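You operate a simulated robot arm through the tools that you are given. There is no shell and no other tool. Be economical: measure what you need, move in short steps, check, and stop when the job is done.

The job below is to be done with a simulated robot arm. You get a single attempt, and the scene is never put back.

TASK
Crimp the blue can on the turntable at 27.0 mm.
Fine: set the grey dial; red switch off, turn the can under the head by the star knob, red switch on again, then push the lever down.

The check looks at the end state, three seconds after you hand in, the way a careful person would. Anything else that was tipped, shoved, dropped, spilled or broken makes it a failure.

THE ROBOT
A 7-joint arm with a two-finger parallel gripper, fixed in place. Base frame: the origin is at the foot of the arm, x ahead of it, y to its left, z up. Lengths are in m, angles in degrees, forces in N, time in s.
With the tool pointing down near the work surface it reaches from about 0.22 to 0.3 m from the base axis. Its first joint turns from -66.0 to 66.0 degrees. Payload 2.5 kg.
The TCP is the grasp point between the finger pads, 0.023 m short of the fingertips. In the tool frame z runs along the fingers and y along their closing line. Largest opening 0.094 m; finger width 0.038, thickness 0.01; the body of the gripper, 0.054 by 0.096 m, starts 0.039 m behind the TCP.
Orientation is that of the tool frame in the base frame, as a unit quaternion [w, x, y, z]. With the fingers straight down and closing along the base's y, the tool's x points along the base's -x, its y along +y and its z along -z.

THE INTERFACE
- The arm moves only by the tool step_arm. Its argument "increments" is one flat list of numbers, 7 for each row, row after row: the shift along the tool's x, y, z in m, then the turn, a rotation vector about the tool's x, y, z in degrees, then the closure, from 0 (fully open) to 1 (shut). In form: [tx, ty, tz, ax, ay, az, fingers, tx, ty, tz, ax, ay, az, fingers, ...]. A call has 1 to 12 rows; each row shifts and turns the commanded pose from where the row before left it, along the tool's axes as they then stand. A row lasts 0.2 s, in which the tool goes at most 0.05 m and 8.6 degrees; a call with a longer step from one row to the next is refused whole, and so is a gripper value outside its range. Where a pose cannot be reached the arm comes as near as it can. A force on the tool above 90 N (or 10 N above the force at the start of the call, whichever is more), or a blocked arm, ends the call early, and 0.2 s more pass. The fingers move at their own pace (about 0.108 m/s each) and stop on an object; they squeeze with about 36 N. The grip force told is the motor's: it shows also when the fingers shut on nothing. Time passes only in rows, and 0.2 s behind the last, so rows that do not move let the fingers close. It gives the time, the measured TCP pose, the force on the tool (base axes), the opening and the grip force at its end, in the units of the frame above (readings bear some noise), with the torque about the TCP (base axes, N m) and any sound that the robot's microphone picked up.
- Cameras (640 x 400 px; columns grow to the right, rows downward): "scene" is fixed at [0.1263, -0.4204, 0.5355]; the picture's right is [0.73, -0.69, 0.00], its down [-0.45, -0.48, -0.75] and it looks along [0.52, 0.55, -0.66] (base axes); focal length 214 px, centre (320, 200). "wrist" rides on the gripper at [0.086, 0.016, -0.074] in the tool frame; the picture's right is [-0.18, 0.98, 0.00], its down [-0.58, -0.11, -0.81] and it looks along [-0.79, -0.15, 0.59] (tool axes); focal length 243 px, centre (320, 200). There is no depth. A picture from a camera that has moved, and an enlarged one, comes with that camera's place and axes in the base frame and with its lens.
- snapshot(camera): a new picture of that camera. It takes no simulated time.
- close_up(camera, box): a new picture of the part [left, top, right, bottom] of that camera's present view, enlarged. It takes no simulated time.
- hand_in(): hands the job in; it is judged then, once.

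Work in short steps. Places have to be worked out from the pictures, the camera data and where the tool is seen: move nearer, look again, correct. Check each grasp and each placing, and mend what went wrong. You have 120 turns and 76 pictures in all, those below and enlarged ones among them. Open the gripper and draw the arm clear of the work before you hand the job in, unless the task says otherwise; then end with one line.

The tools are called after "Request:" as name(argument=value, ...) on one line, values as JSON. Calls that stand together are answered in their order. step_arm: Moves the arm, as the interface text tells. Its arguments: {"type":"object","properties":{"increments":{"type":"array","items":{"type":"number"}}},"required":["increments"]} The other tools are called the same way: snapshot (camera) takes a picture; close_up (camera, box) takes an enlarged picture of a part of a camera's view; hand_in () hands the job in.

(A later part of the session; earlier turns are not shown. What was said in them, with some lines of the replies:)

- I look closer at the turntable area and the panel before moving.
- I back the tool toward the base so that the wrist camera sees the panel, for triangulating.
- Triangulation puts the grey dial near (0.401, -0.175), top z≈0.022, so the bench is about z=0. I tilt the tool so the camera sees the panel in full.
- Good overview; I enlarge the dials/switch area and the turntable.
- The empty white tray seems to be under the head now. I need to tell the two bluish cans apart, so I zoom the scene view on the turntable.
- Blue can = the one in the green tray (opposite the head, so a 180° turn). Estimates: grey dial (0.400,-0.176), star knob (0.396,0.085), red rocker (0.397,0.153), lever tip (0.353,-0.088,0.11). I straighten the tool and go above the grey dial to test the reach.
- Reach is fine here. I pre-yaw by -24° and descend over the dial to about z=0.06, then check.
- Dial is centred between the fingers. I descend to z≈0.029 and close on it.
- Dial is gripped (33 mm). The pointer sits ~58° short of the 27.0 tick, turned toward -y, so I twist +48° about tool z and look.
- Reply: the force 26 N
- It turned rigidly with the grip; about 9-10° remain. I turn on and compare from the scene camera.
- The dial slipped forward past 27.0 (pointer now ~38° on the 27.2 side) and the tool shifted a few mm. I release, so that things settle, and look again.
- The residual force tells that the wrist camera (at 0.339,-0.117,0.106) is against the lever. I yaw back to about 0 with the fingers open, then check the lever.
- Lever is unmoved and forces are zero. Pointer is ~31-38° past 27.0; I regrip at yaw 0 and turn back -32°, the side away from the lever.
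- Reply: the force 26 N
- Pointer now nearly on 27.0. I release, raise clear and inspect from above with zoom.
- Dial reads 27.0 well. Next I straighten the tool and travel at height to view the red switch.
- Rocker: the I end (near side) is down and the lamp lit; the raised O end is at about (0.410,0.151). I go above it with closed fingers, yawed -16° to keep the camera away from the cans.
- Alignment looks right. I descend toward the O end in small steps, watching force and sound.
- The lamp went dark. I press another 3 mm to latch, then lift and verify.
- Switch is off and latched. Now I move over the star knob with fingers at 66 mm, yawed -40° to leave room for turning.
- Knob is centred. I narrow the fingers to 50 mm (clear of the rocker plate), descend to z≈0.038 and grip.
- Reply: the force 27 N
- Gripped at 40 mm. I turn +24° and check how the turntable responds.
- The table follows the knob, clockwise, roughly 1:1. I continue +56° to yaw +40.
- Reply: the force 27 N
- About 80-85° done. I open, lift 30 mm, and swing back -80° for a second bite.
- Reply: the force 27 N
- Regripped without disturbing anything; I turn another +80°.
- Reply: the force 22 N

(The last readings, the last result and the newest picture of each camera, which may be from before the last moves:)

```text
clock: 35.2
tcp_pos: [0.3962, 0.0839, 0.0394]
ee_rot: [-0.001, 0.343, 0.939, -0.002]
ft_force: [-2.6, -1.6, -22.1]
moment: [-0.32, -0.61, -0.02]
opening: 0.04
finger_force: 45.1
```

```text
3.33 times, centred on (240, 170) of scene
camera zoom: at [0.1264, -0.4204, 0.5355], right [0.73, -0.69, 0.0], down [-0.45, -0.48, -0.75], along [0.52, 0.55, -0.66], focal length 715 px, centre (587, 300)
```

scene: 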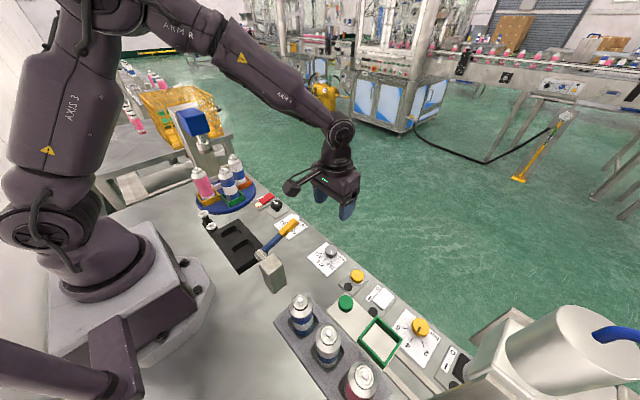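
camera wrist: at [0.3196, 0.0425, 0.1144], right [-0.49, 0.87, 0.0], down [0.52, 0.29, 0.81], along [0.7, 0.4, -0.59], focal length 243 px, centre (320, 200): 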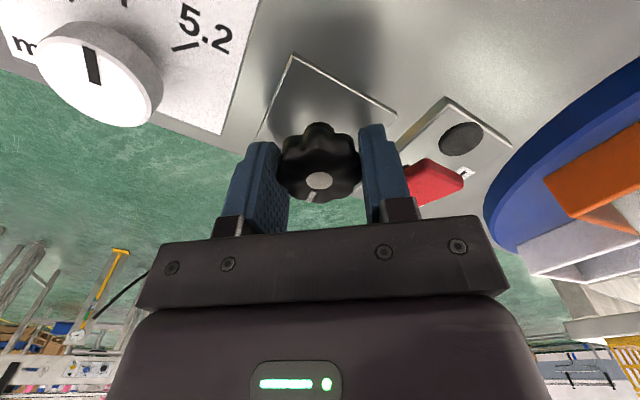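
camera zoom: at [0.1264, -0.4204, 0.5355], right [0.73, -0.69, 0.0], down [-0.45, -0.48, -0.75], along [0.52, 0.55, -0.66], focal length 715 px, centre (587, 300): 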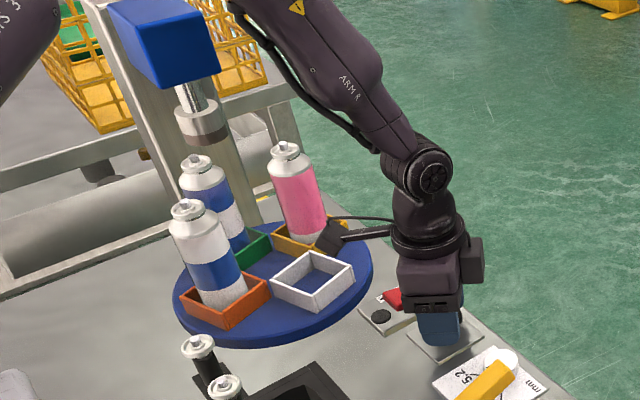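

About 160° done; green can nearing the head. I turn +16° more.

Request:
step_arm(increments=[0, 0, 0, 0, 0, 8, 0.8, 0, 0, 0, 0, 0, 8, 0.8, 0, 0, 0, 0, 0, 0, 0.8])

Request:
close_up(camera="scene", box=[160, 110, 320, 230])

Request:
snapshot(camera="wrist")

```text
clock: 36.0
tcp_pos: [0.3966, 0.0842, 0.0391]
ee_rot: [-0.001, 0.471, 0.882, -0.001]
ft_force: [-5.6, -10.3, -21.3]
moment: [0.31, 0.01, -0.08]
opening: 0.0398
finger_force: 45.0
```

```text
3.33 times, centred on (240, 170) of scene
camera zoom: at [0.1264, -0.4204, 0.5355], right [0.73, -0.69, 0.0], down [-0.45, -0.48, -0.75], along [0.52, 0.55, -0.66], focal length 715 px, centre (587, 300)
```

zoom: 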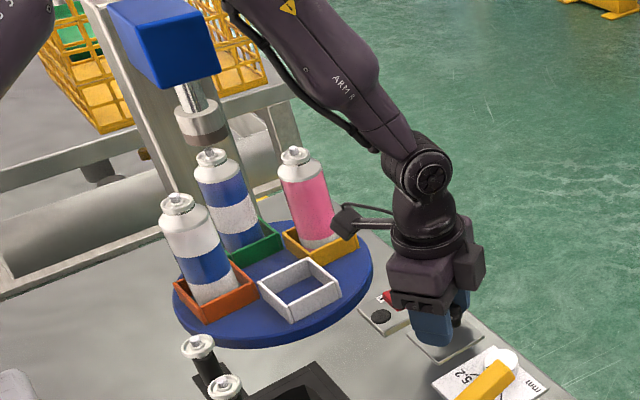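

```text
33 pictures are left
camera wrist: at [0.3615, 0.1649, 0.1144], right [0.92, 0.39, 0.0], down [0.24, -0.54, 0.81], along [0.32, -0.74, -0.59], focal length 243 px, centre (320, 200)
```

wrist: 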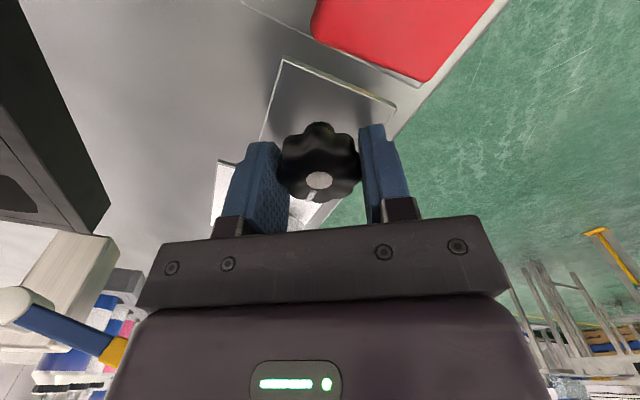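

176° turned, about 4° remain by comparison to the initial tray corners. I add 4° and take the identical close-up as at the start for comparison.

Request:
step_arm(increments=[0, 0, 0, 0, 0, 4, 0.8, 0, 0, 0, 0, 0, 0, 0.8])

Request:
close_up(camera="scene", box=[180, 140, 270, 220])

```text
clock: 36.6
tcp_pos: [0.3966, 0.0843, 0.0387]
ee_rot: [-0.001, 0.501, 0.866, -0.001]
ft_force: [-7.6, -16.5, -16.6]
moment: [0.66, 0.33, 0.11]
opening: 0.0398
finger_force: 45.5
```

```text
5.00 times, centred on (225, 180) of scene
camera zoom: at [0.1264, -0.4204, 0.5355], right [0.73, -0.69, 0.0], down [-0.45, -0.48, -0.75], along [0.52, 0.55, -0.66], focal length 1072 px, centre (795, 300)
```

zoom: 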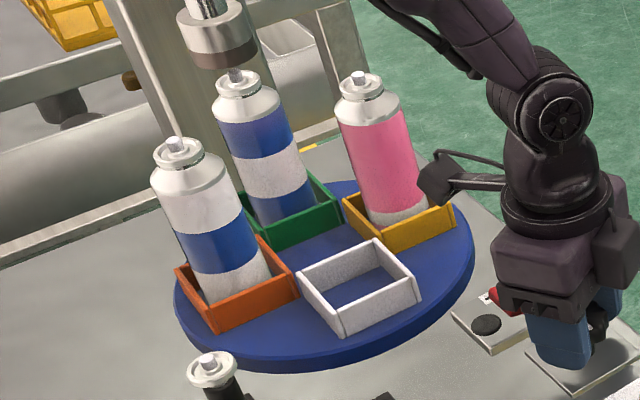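

The trays now coincide exactly with the initial corners, i.e. a full 180°. I release, lift, and verify that it stays.

Request:
step_arm(increments=[0, 0, 0, 0, 0, 0, 0.42, 0, 0, 0, 0, 0, 0, 0.42, 0, 0, -0.03, 0, 0, 0, 0.42, 0, 0, -0.03, 0, 0, 0, 0.42, 0, 0, -0.03, 0, 0, -8, 0.42, 0, 0, 0, 0, 0, -8, 0.6, 0, 0, 0, 0, 0, -8, 0.8, 0, 0, 0, 0, 0, -8, 1, 0, 0, 0, 0, 0, -8, 1, 0, 0, 0, 0, 0, -8, 1, 0, 0, 0, 0, 0, -8, 1])

Request:
close_up(camera="scene", box=[180, 140, 270, 220])

```text
clock: 39.0
tcp_pos: [0.3963, 0.0845, 0.1289]
ee_rot: [0.0, 0.033, 0.999, 0.0]
ft_force: [-0.4, -0.1, 0.0]
moment: [0.02, -0.01, -0.02]
opening: 0.0
finger_force: 36.0
```

```text
5.00 times, centred on (225, 180) of scene
camera zoom: at [0.1263, -0.4204, 0.5355], right [0.73, -0.69, 0.0], down [-0.45, -0.48, -0.75], along [0.52, 0.55, -0.66], focal length 1072 px, centre (795, 300)
```

zoom: 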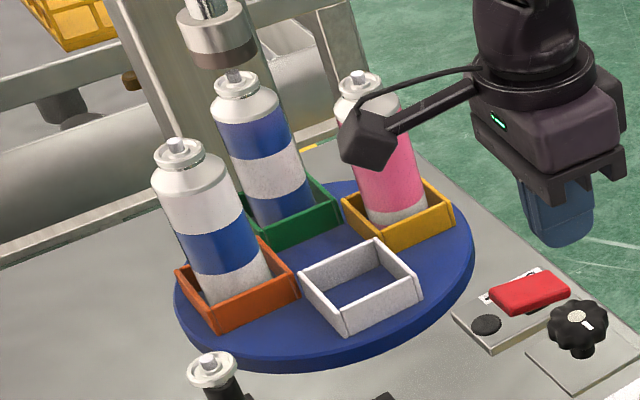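

Position held. I zoom in on the head and can valve to check that they are coaxial.

Request:
close_up(camera="scene", box=[190, 130, 226, 165])

Request:
snapshot(camera="wrist")

```text
11.43 times, centred on (208, 148) of scene
camera zoom: at [0.1263, -0.4204, 0.5355], right [0.73, -0.69, 0.0], down [-0.45, -0.48, -0.75], along [0.52, 0.55, -0.66], focal length 2451 px, centre (1600, 800)
```

zoom: 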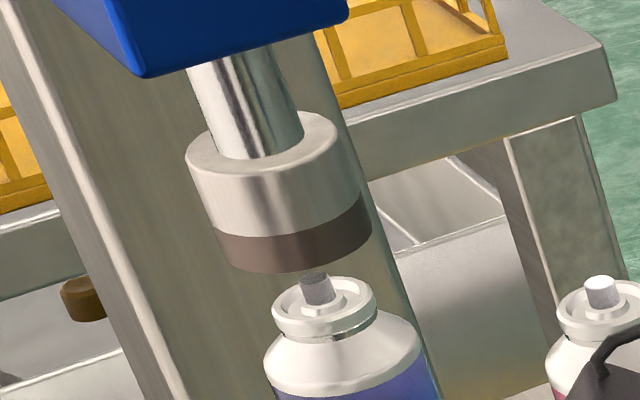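

```text
29 pictures are left
camera wrist: at [0.3114, 0.1071, 0.2047], right [0.25, 0.97, 0.0], down [0.57, -0.15, 0.81], along [0.78, -0.2, -0.59], focal length 243 px, centre (320, 200)
```

wrist: 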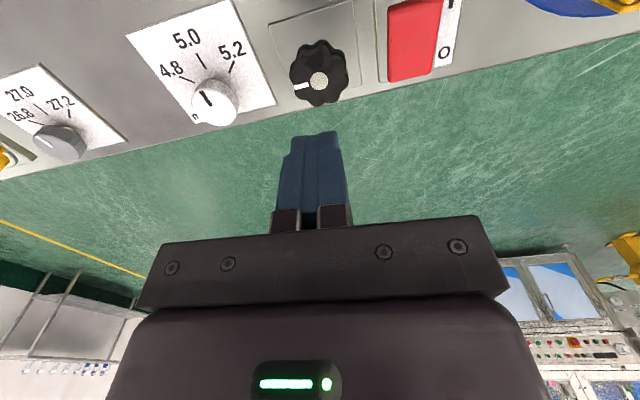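

Coaxial in this view: the collar axis extended meets the valve. Knob mark is at exactly the opposite side. Now I go above the raised I end of the rocker (0.372,0.151).

Request:
step_arm(increments=[0.0145, 0.0323, 0, 0, 0, 0, 1, 0.0145, 0.0323, 0, 0, 0, 0, 1, 0, 0, 0, 0, 0, -8, 1, 0, 0, 0.025, 0, 0, -8, 1, 0, 0, 0.025, 0, 0, 0, 1, 0, 0, 0, 0, 0, 0, 1])

Request:
close_up(camera="scene", box=[230, 155, 310, 225])

```text
clock: 40.4
tcp_pos: [0.3725, 0.1507, 0.0783]
ee_rot: [0.0, -0.104, 0.995, 0.0]
ft_force: [0.4, -1.2, -0.1]
moment: [0.03, -0.02, -0.02]
opening: 0.0002
finger_force: 36.1
```

```text
5.71 times, centred on (270, 190) of scene
camera zoom: at [0.1263, -0.4204, 0.5355], right [0.73, -0.69, 0.0], down [-0.45, -0.48, -0.75], along [0.52, 0.55, -0.66], focal length 1226 px, centre (606, 257)
```

zoom: 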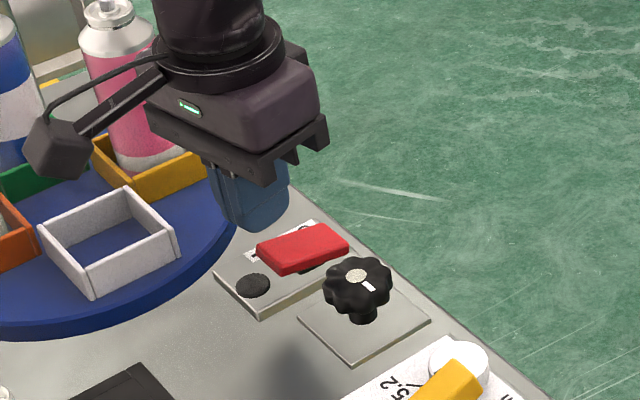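

Aligned with the I end; I press down in small steps.

Request:
step_arm(increments=[0, 0, 0.012, 0, 0, 0, 1, 0, 0, 0.01, 0, 0, 0, 1, 0, 0, 0.004, 0, 0, 0, 1, 0, 0, 0.004, 0, 0, 0, 1, 0, 0, 0.003, 0, 0, 0, 1])

Request:
close_up(camera="scene", box=[230, 155, 310, 225])

```text
clock: 41.6
tcp_pos: [0.3717, 0.1506, 0.0471]
ee_rot: [-0.001, -0.105, 0.994, 0.0]
ft_force: [-6.5, -1.6, 10.1]
moment: [-0.07, -0.02, -0.05]
opening: 0.0
finger_force: 36.2
```

```text
5.71 times, centred on (270, 190) of scene
camera zoom: at [0.1263, -0.4204, 0.5355], right [0.73, -0.69, 0.0], down [-0.45, -0.48, -0.75], along [0.52, 0.55, -0.66], focal length 1226 px, centre (606, 257)
```

zoom: 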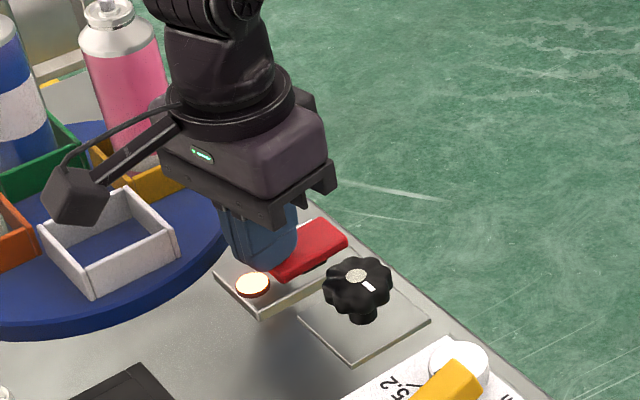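

Lamp is lit. I lift off and travel at height towards the lever, then view both the switch and the lever.

Request:
step_arm(increments=[0, 0, -0.04, 0, 0, 0, 1, 0, 0, -0.045, 0, 0, 0, 1, 0, 0, -0.045, 0, 0, 6, 1, 0, 0, -0.045, 0, 0, 6, 1, 0.005, -0.045, 0, 0, 0, 0, 1, 0.005, -0.045, 0, 0, 0, 0, 1, 0.005, -0.045, 0, 0, 0, 0, 1, 0.005, -0.045, 0, 0, 0, 0, 1, 0.005, -0.045, 0, 0, 0, 0, 1, 0, 0, 0, 0, 0, 0, 1])

Request:
snapshot(camera="wrist")

Request:
close_up(camera="scene", box=[210, 170, 350, 280])

```text
clock: 43.8
tcp_pos: [0.349, -0.0722, 0.2211]
ee_rot: [0.0, 0.0, 1.0, -0.001]
ft_force: [0.7, 0.0, -0.1]
moment: [-0.01, -0.01, 0.0]
opening: 0.0
finger_force: 36.5
```

```text
26 pictures are left
camera wrist: at [0.2625, -0.056, 0.2961], right [0.18, 0.98, 0.0], down [0.58, -0.11, 0.81], along [0.79, -0.15, -0.59], focal length 243 px, centre (320, 200)
```

wrist: 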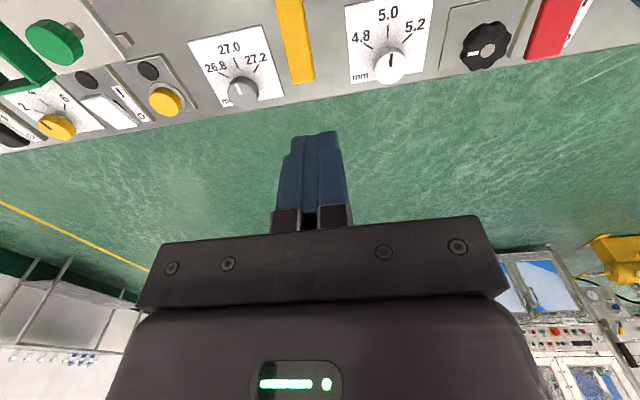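

```text
3.64 times, centred on (280, 225) of scene
camera zoom: at [0.1263, -0.4204, 0.5355], right [0.73, -0.69, 0.0], down [-0.45, -0.48, -0.75], along [0.52, 0.55, -0.66], focal length 780 px, centre (466, 109)
```

zoom: 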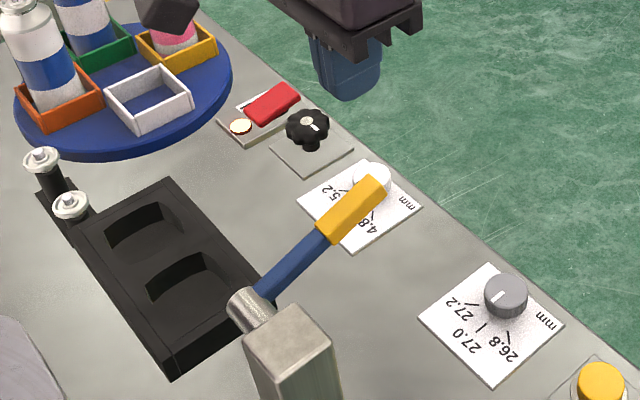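

Lever tip confirmed at (0.354,-0.088,0.114). I move over the yellow grip at x≈0.338 and yaw +56° so the camera swings clear of the lever post.

Request:
step_arm(increments=[0.011, -0.016, 0, 0, 0, 0, 1, 0, 0, 0, 0, 0, 8, 1, 0, 0, 0, 0, 0, 8, 1, 0, 0, 0, 0, 0, 8, 1, 0, 0, 0, 0, 0, 8, 1, 0, 0, 0, 0, 0, 8, 1, 0, 0, 0, 0, 0, 8, 1, 0, 0, 0.03, 0, 0, 8, 1, 0, 0, 0.03, 0, 0, 0, 1, 0, 0, 0, 0, 0, 0, 1])

Request:
close_up(camera="scene", box=[210, 170, 350, 280])

```text
clock: 46.0
tcp_pos: [0.3348, -0.0892, 0.1599]
ee_rot: [-0.001, 0.47, 0.883, 0.0]
ft_force: [0.5, 0.0, 0.2]
moment: [0.03, -0.02, 0.03]
opening: 0.0001
finger_force: 35.7
```

```text
3.64 times, centred on (280, 225) of scene
camera zoom: at [0.1263, -0.4204, 0.5355], right [0.73, -0.69, 0.0], down [-0.45, -0.48, -0.75], along [0.52, 0.55, -0.66], focal length 780 px, centre (466, 109)
```

zoom: 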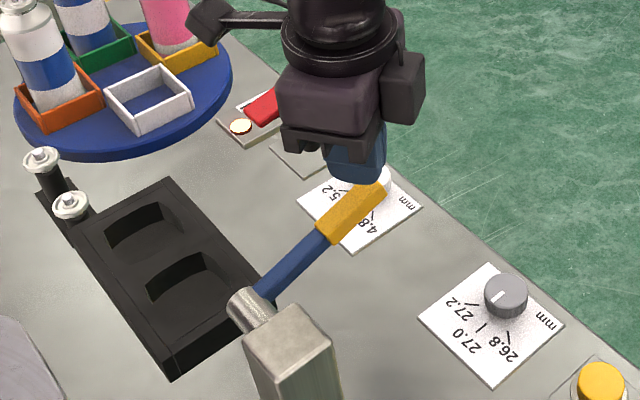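

Positioned above the grip. I push down in 10 mm steps and read the force.

Request:
step_arm(increments=[0, 0, 0.01, 0, 0, 0, 1, 0, 0, 0.01, 0, 0, 0, 1, 0, 0, 0.01, 0, 0, 0, 1, 0, 0, 0.01, 0, 0, 0, 1, 0, 0, 0.01, 0, 0, 0, 1])

Request:
close_up(camera="scene", box=[180, 110, 350, 280])

```text
clock: 47.2
tcp_pos: [0.3375, -0.089, 0.1106]
ee_rot: [0.001, 0.469, 0.883, 0.0]
ft_force: [1.9, -1.6, 3.5]
moment: [-0.04, -0.08, -0.04]
opening: 0.0
finger_force: 36.2
```

```text
2.35 times, centred on (265, 195) of scene
camera zoom: at [0.1263, -0.4204, 0.5355], right [0.73, -0.69, 0.0], down [-0.45, -0.48, -0.75], along [0.52, 0.55, -0.66], focal length 505 px, centre (449, 212)
```

zoom: 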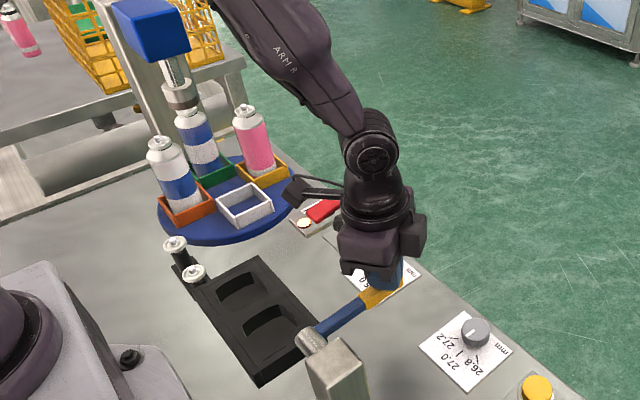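

Lever and head are moving with little force. I continue down.

Request:
step_arm(increments=[0, 0, 0.01, 0, 0, 0, 1, 0, 0, 0.01, 0, 0, 0, 1, 0, 0, 0.01, 0, 0, 0, 1, 0, 0, 0.01, 0, 0, 0, 1])

Request:
close_up(camera="scene", box=[180, 110, 350, 280])

```text
clock: 48.1
tcp_pos: [0.3369, -0.0886, 0.0879]
ee_rot: [0.0, 0.469, 0.883, 0.003]
ft_force: [-12.5, 5.2, 46.7]
moment: [0.55, 1.08, 0.01]
opening: 0.0
finger_force: 35.5
stopped in row 4: the force on the tool passed its limit at 109 N (the readings are from after the stop); the commanded pose is now the measured one
```

```text
2.35 times, centred on (265, 195) of scene
camera zoom: at [0.1261, -0.4203, 0.5356], right [0.73, -0.69, 0.0], down [-0.45, -0.48, -0.75], along [0.52, 0.55, -0.66], focal length 505 px, centre (449, 212)
```

zoom: 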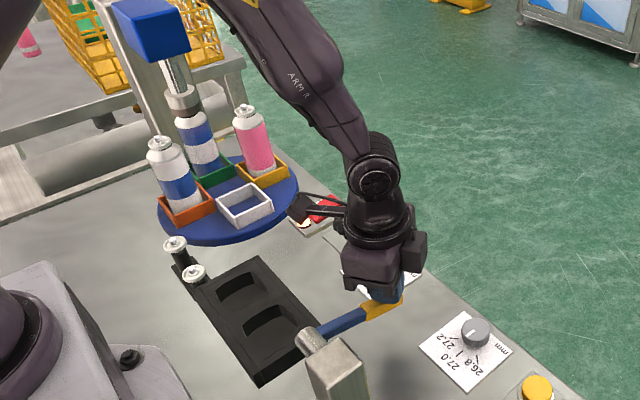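

The lever hit its end stop. I look at the head on the can before releasing.

Request:
close_up(camera="scene", box=[185, 120, 245, 180])

Request:
step_arm(increments=[0, 0, 0, 0, 0, 0, 1, 0, 0, 0, 0, 0, 0, 1, 0, 0, 0, 0, 0, 0, 1])

```text
6.67 times, centred on (215, 150) of scene
camera zoom: at [0.1261, -0.4203, 0.5356], right [0.73, -0.69, 0.0], down [-0.45, -0.48, -0.75], along [0.52, 0.55, -0.66], focal length 1430 px, centre (1020, 533)
```

zoom: 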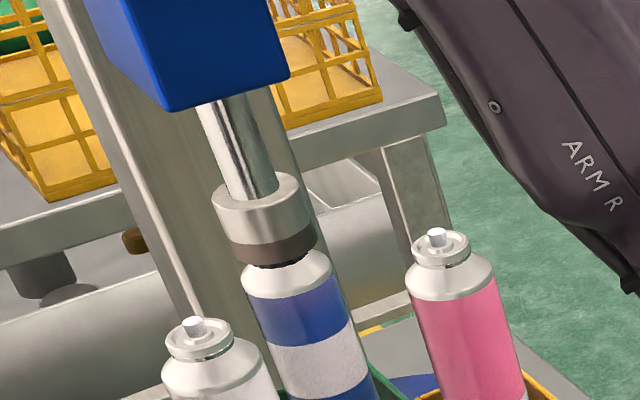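

```text
clock: 48.9
tcp_pos: [0.3391, -0.0891, 0.0866]
ee_rot: [0.002, 0.469, 0.883, 0.005]
ft_force: [-13.2, 2.6, 82.5]
moment: [0.88, 1.82, 0.08]
opening: 0.0
finger_force: 36.4
```

The head sits on the can's collar with 82 N at the stop. I raise slowly, following the lever up, and inspect the crimp.

Request:
step_arm(increments=[0, 0, -0.01, 0, 0, 0, 1, 0, 0, -0.012, 0, 0, 0, 1, 0, 0, -0.015, 0, 0, 0, 1, 0, 0, -0.02, 0, 0, 0, 1, 0, 0, -0.03, 0, 0, 0, 1, 0, 0, -0.03, 0, 0, 0, 1, 0, 0, -0.03, 0, 0, 0, 1, 0, 0, 0, 0, 0, 0, 1])

Request:
close_up(camera="scene", box=[185, 120, 245, 180])

Request:
snapshot(camera="scene")

```text
clock: 50.7
tcp_pos: [0.3376, -0.0894, 0.2313]
ee_rot: [-0.002, 0.47, 0.883, 0.001]
ft_force: [-0.6, 0.0, 1.1]
moment: [-0.01, 0.02, 0.03]
opening: 0.0
finger_force: 36.0
```

```text
6.67 times, centred on (215, 150) of scene
camera zoom: at [0.1263, -0.4204, 0.5355], right [0.73, -0.69, 0.0], down [-0.45, -0.48, -0.75], along [0.52, 0.55, -0.66], focal length 1430 px, centre (1020, 533)
```

zoom: 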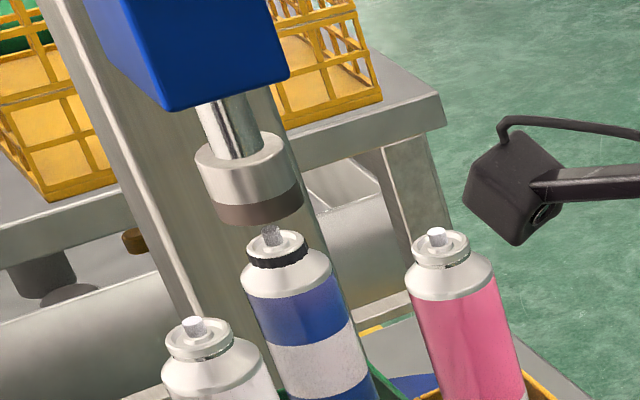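

```text
19 pictures are left
```

scene: 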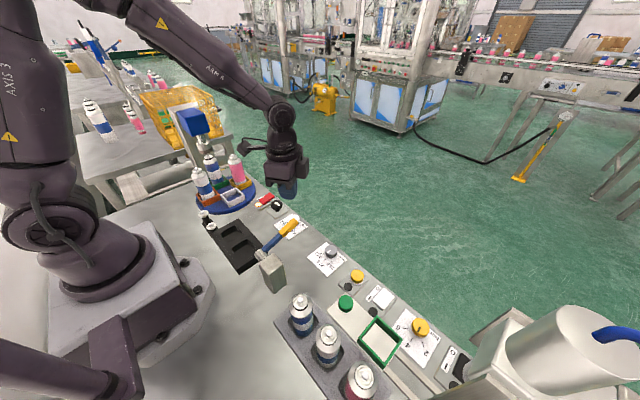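

The crimped band is visible, like on the finished rack cans, and head and lever are back up. I yaw back, rise, open the gripper, then check the panel.

Request:
step_arm(increments=[0, 0, -0.03, 0, 0, -8, 0.5, 0, 0, -0.03, 0, 0, -8, 0, 0, 0, -0.03, 0, 0, -8, 0, 0, 0, -0.03, 0, 0, -8, 0, 0, 0, 0, 0, 0, -8, 0, 0, 0, 0, 0, 0, -8, 0, 0, 0, 0, 0, 0, -8, 0, 0.03, 0, 0, 0, 0, 0, 0, 0.03, 0, 0, 0, 0, 0, 0, 0, 0, 0, 0, 0, 0, 0])

Request:
close_up(camera="scene", box=[190, 160, 350, 280])

Request:
snapshot(camera="wrist")

```text
clock: 52.9
tcp_pos: [0.2776, -0.0885, 0.3515]
ee_rot: [0.0, 0.0, 1.0, 0.002]
ft_force: [0.3, 0.3, 0.0]
moment: [0.01, -0.01, 0.01]
opening: 0.0942
finger_force: 0.1
```

```text
3.33 times, centred on (270, 220) of scene
camera zoom: at [0.1263, -0.4204, 0.5355], right [0.73, -0.69, 0.0], down [-0.45, -0.48, -0.75], along [0.52, 0.55, -0.66], focal length 715 px, centre (487, 133)
```

zoom: 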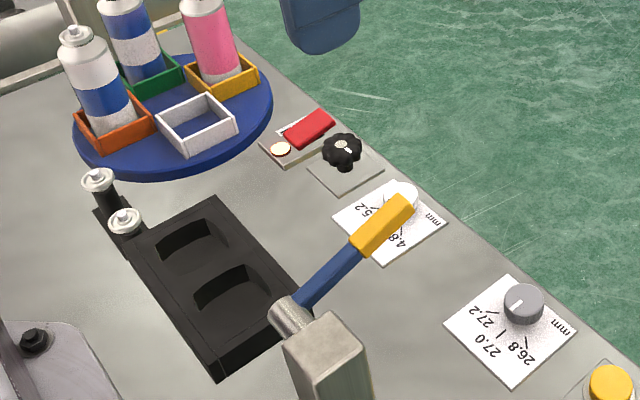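

```text
17 pictures are left
camera wrist: at [0.1907, -0.074, 0.4263], right [0.18, 0.98, 0.0], down [0.58, -0.11, 0.81], along [0.79, -0.15, -0.59], focal length 243 px, centre (320, 200)
```

wrist: 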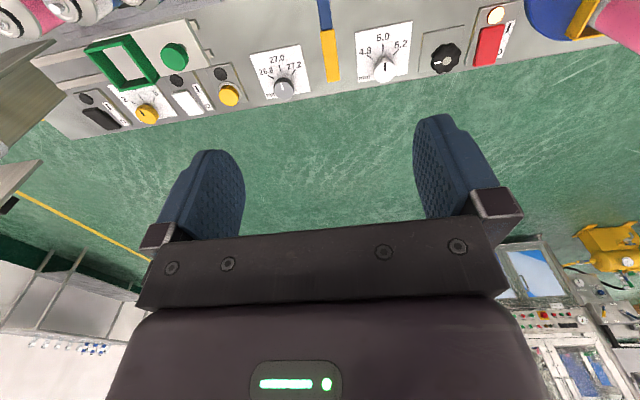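

The dial is at 27.0, the switch is on and lit, the blue can is crimped, everything else is in place, and the arm is clear with the gripper open. I hand in.

Request:
hand_in()

```text
The job is handed in.
```

The blue can on the turntable is crimped with the grey dial on 27.0 mm, the red switch is back on, and the lever, head and arm are clear; on the way the wrist camera brushed the lever once, and it did not move.
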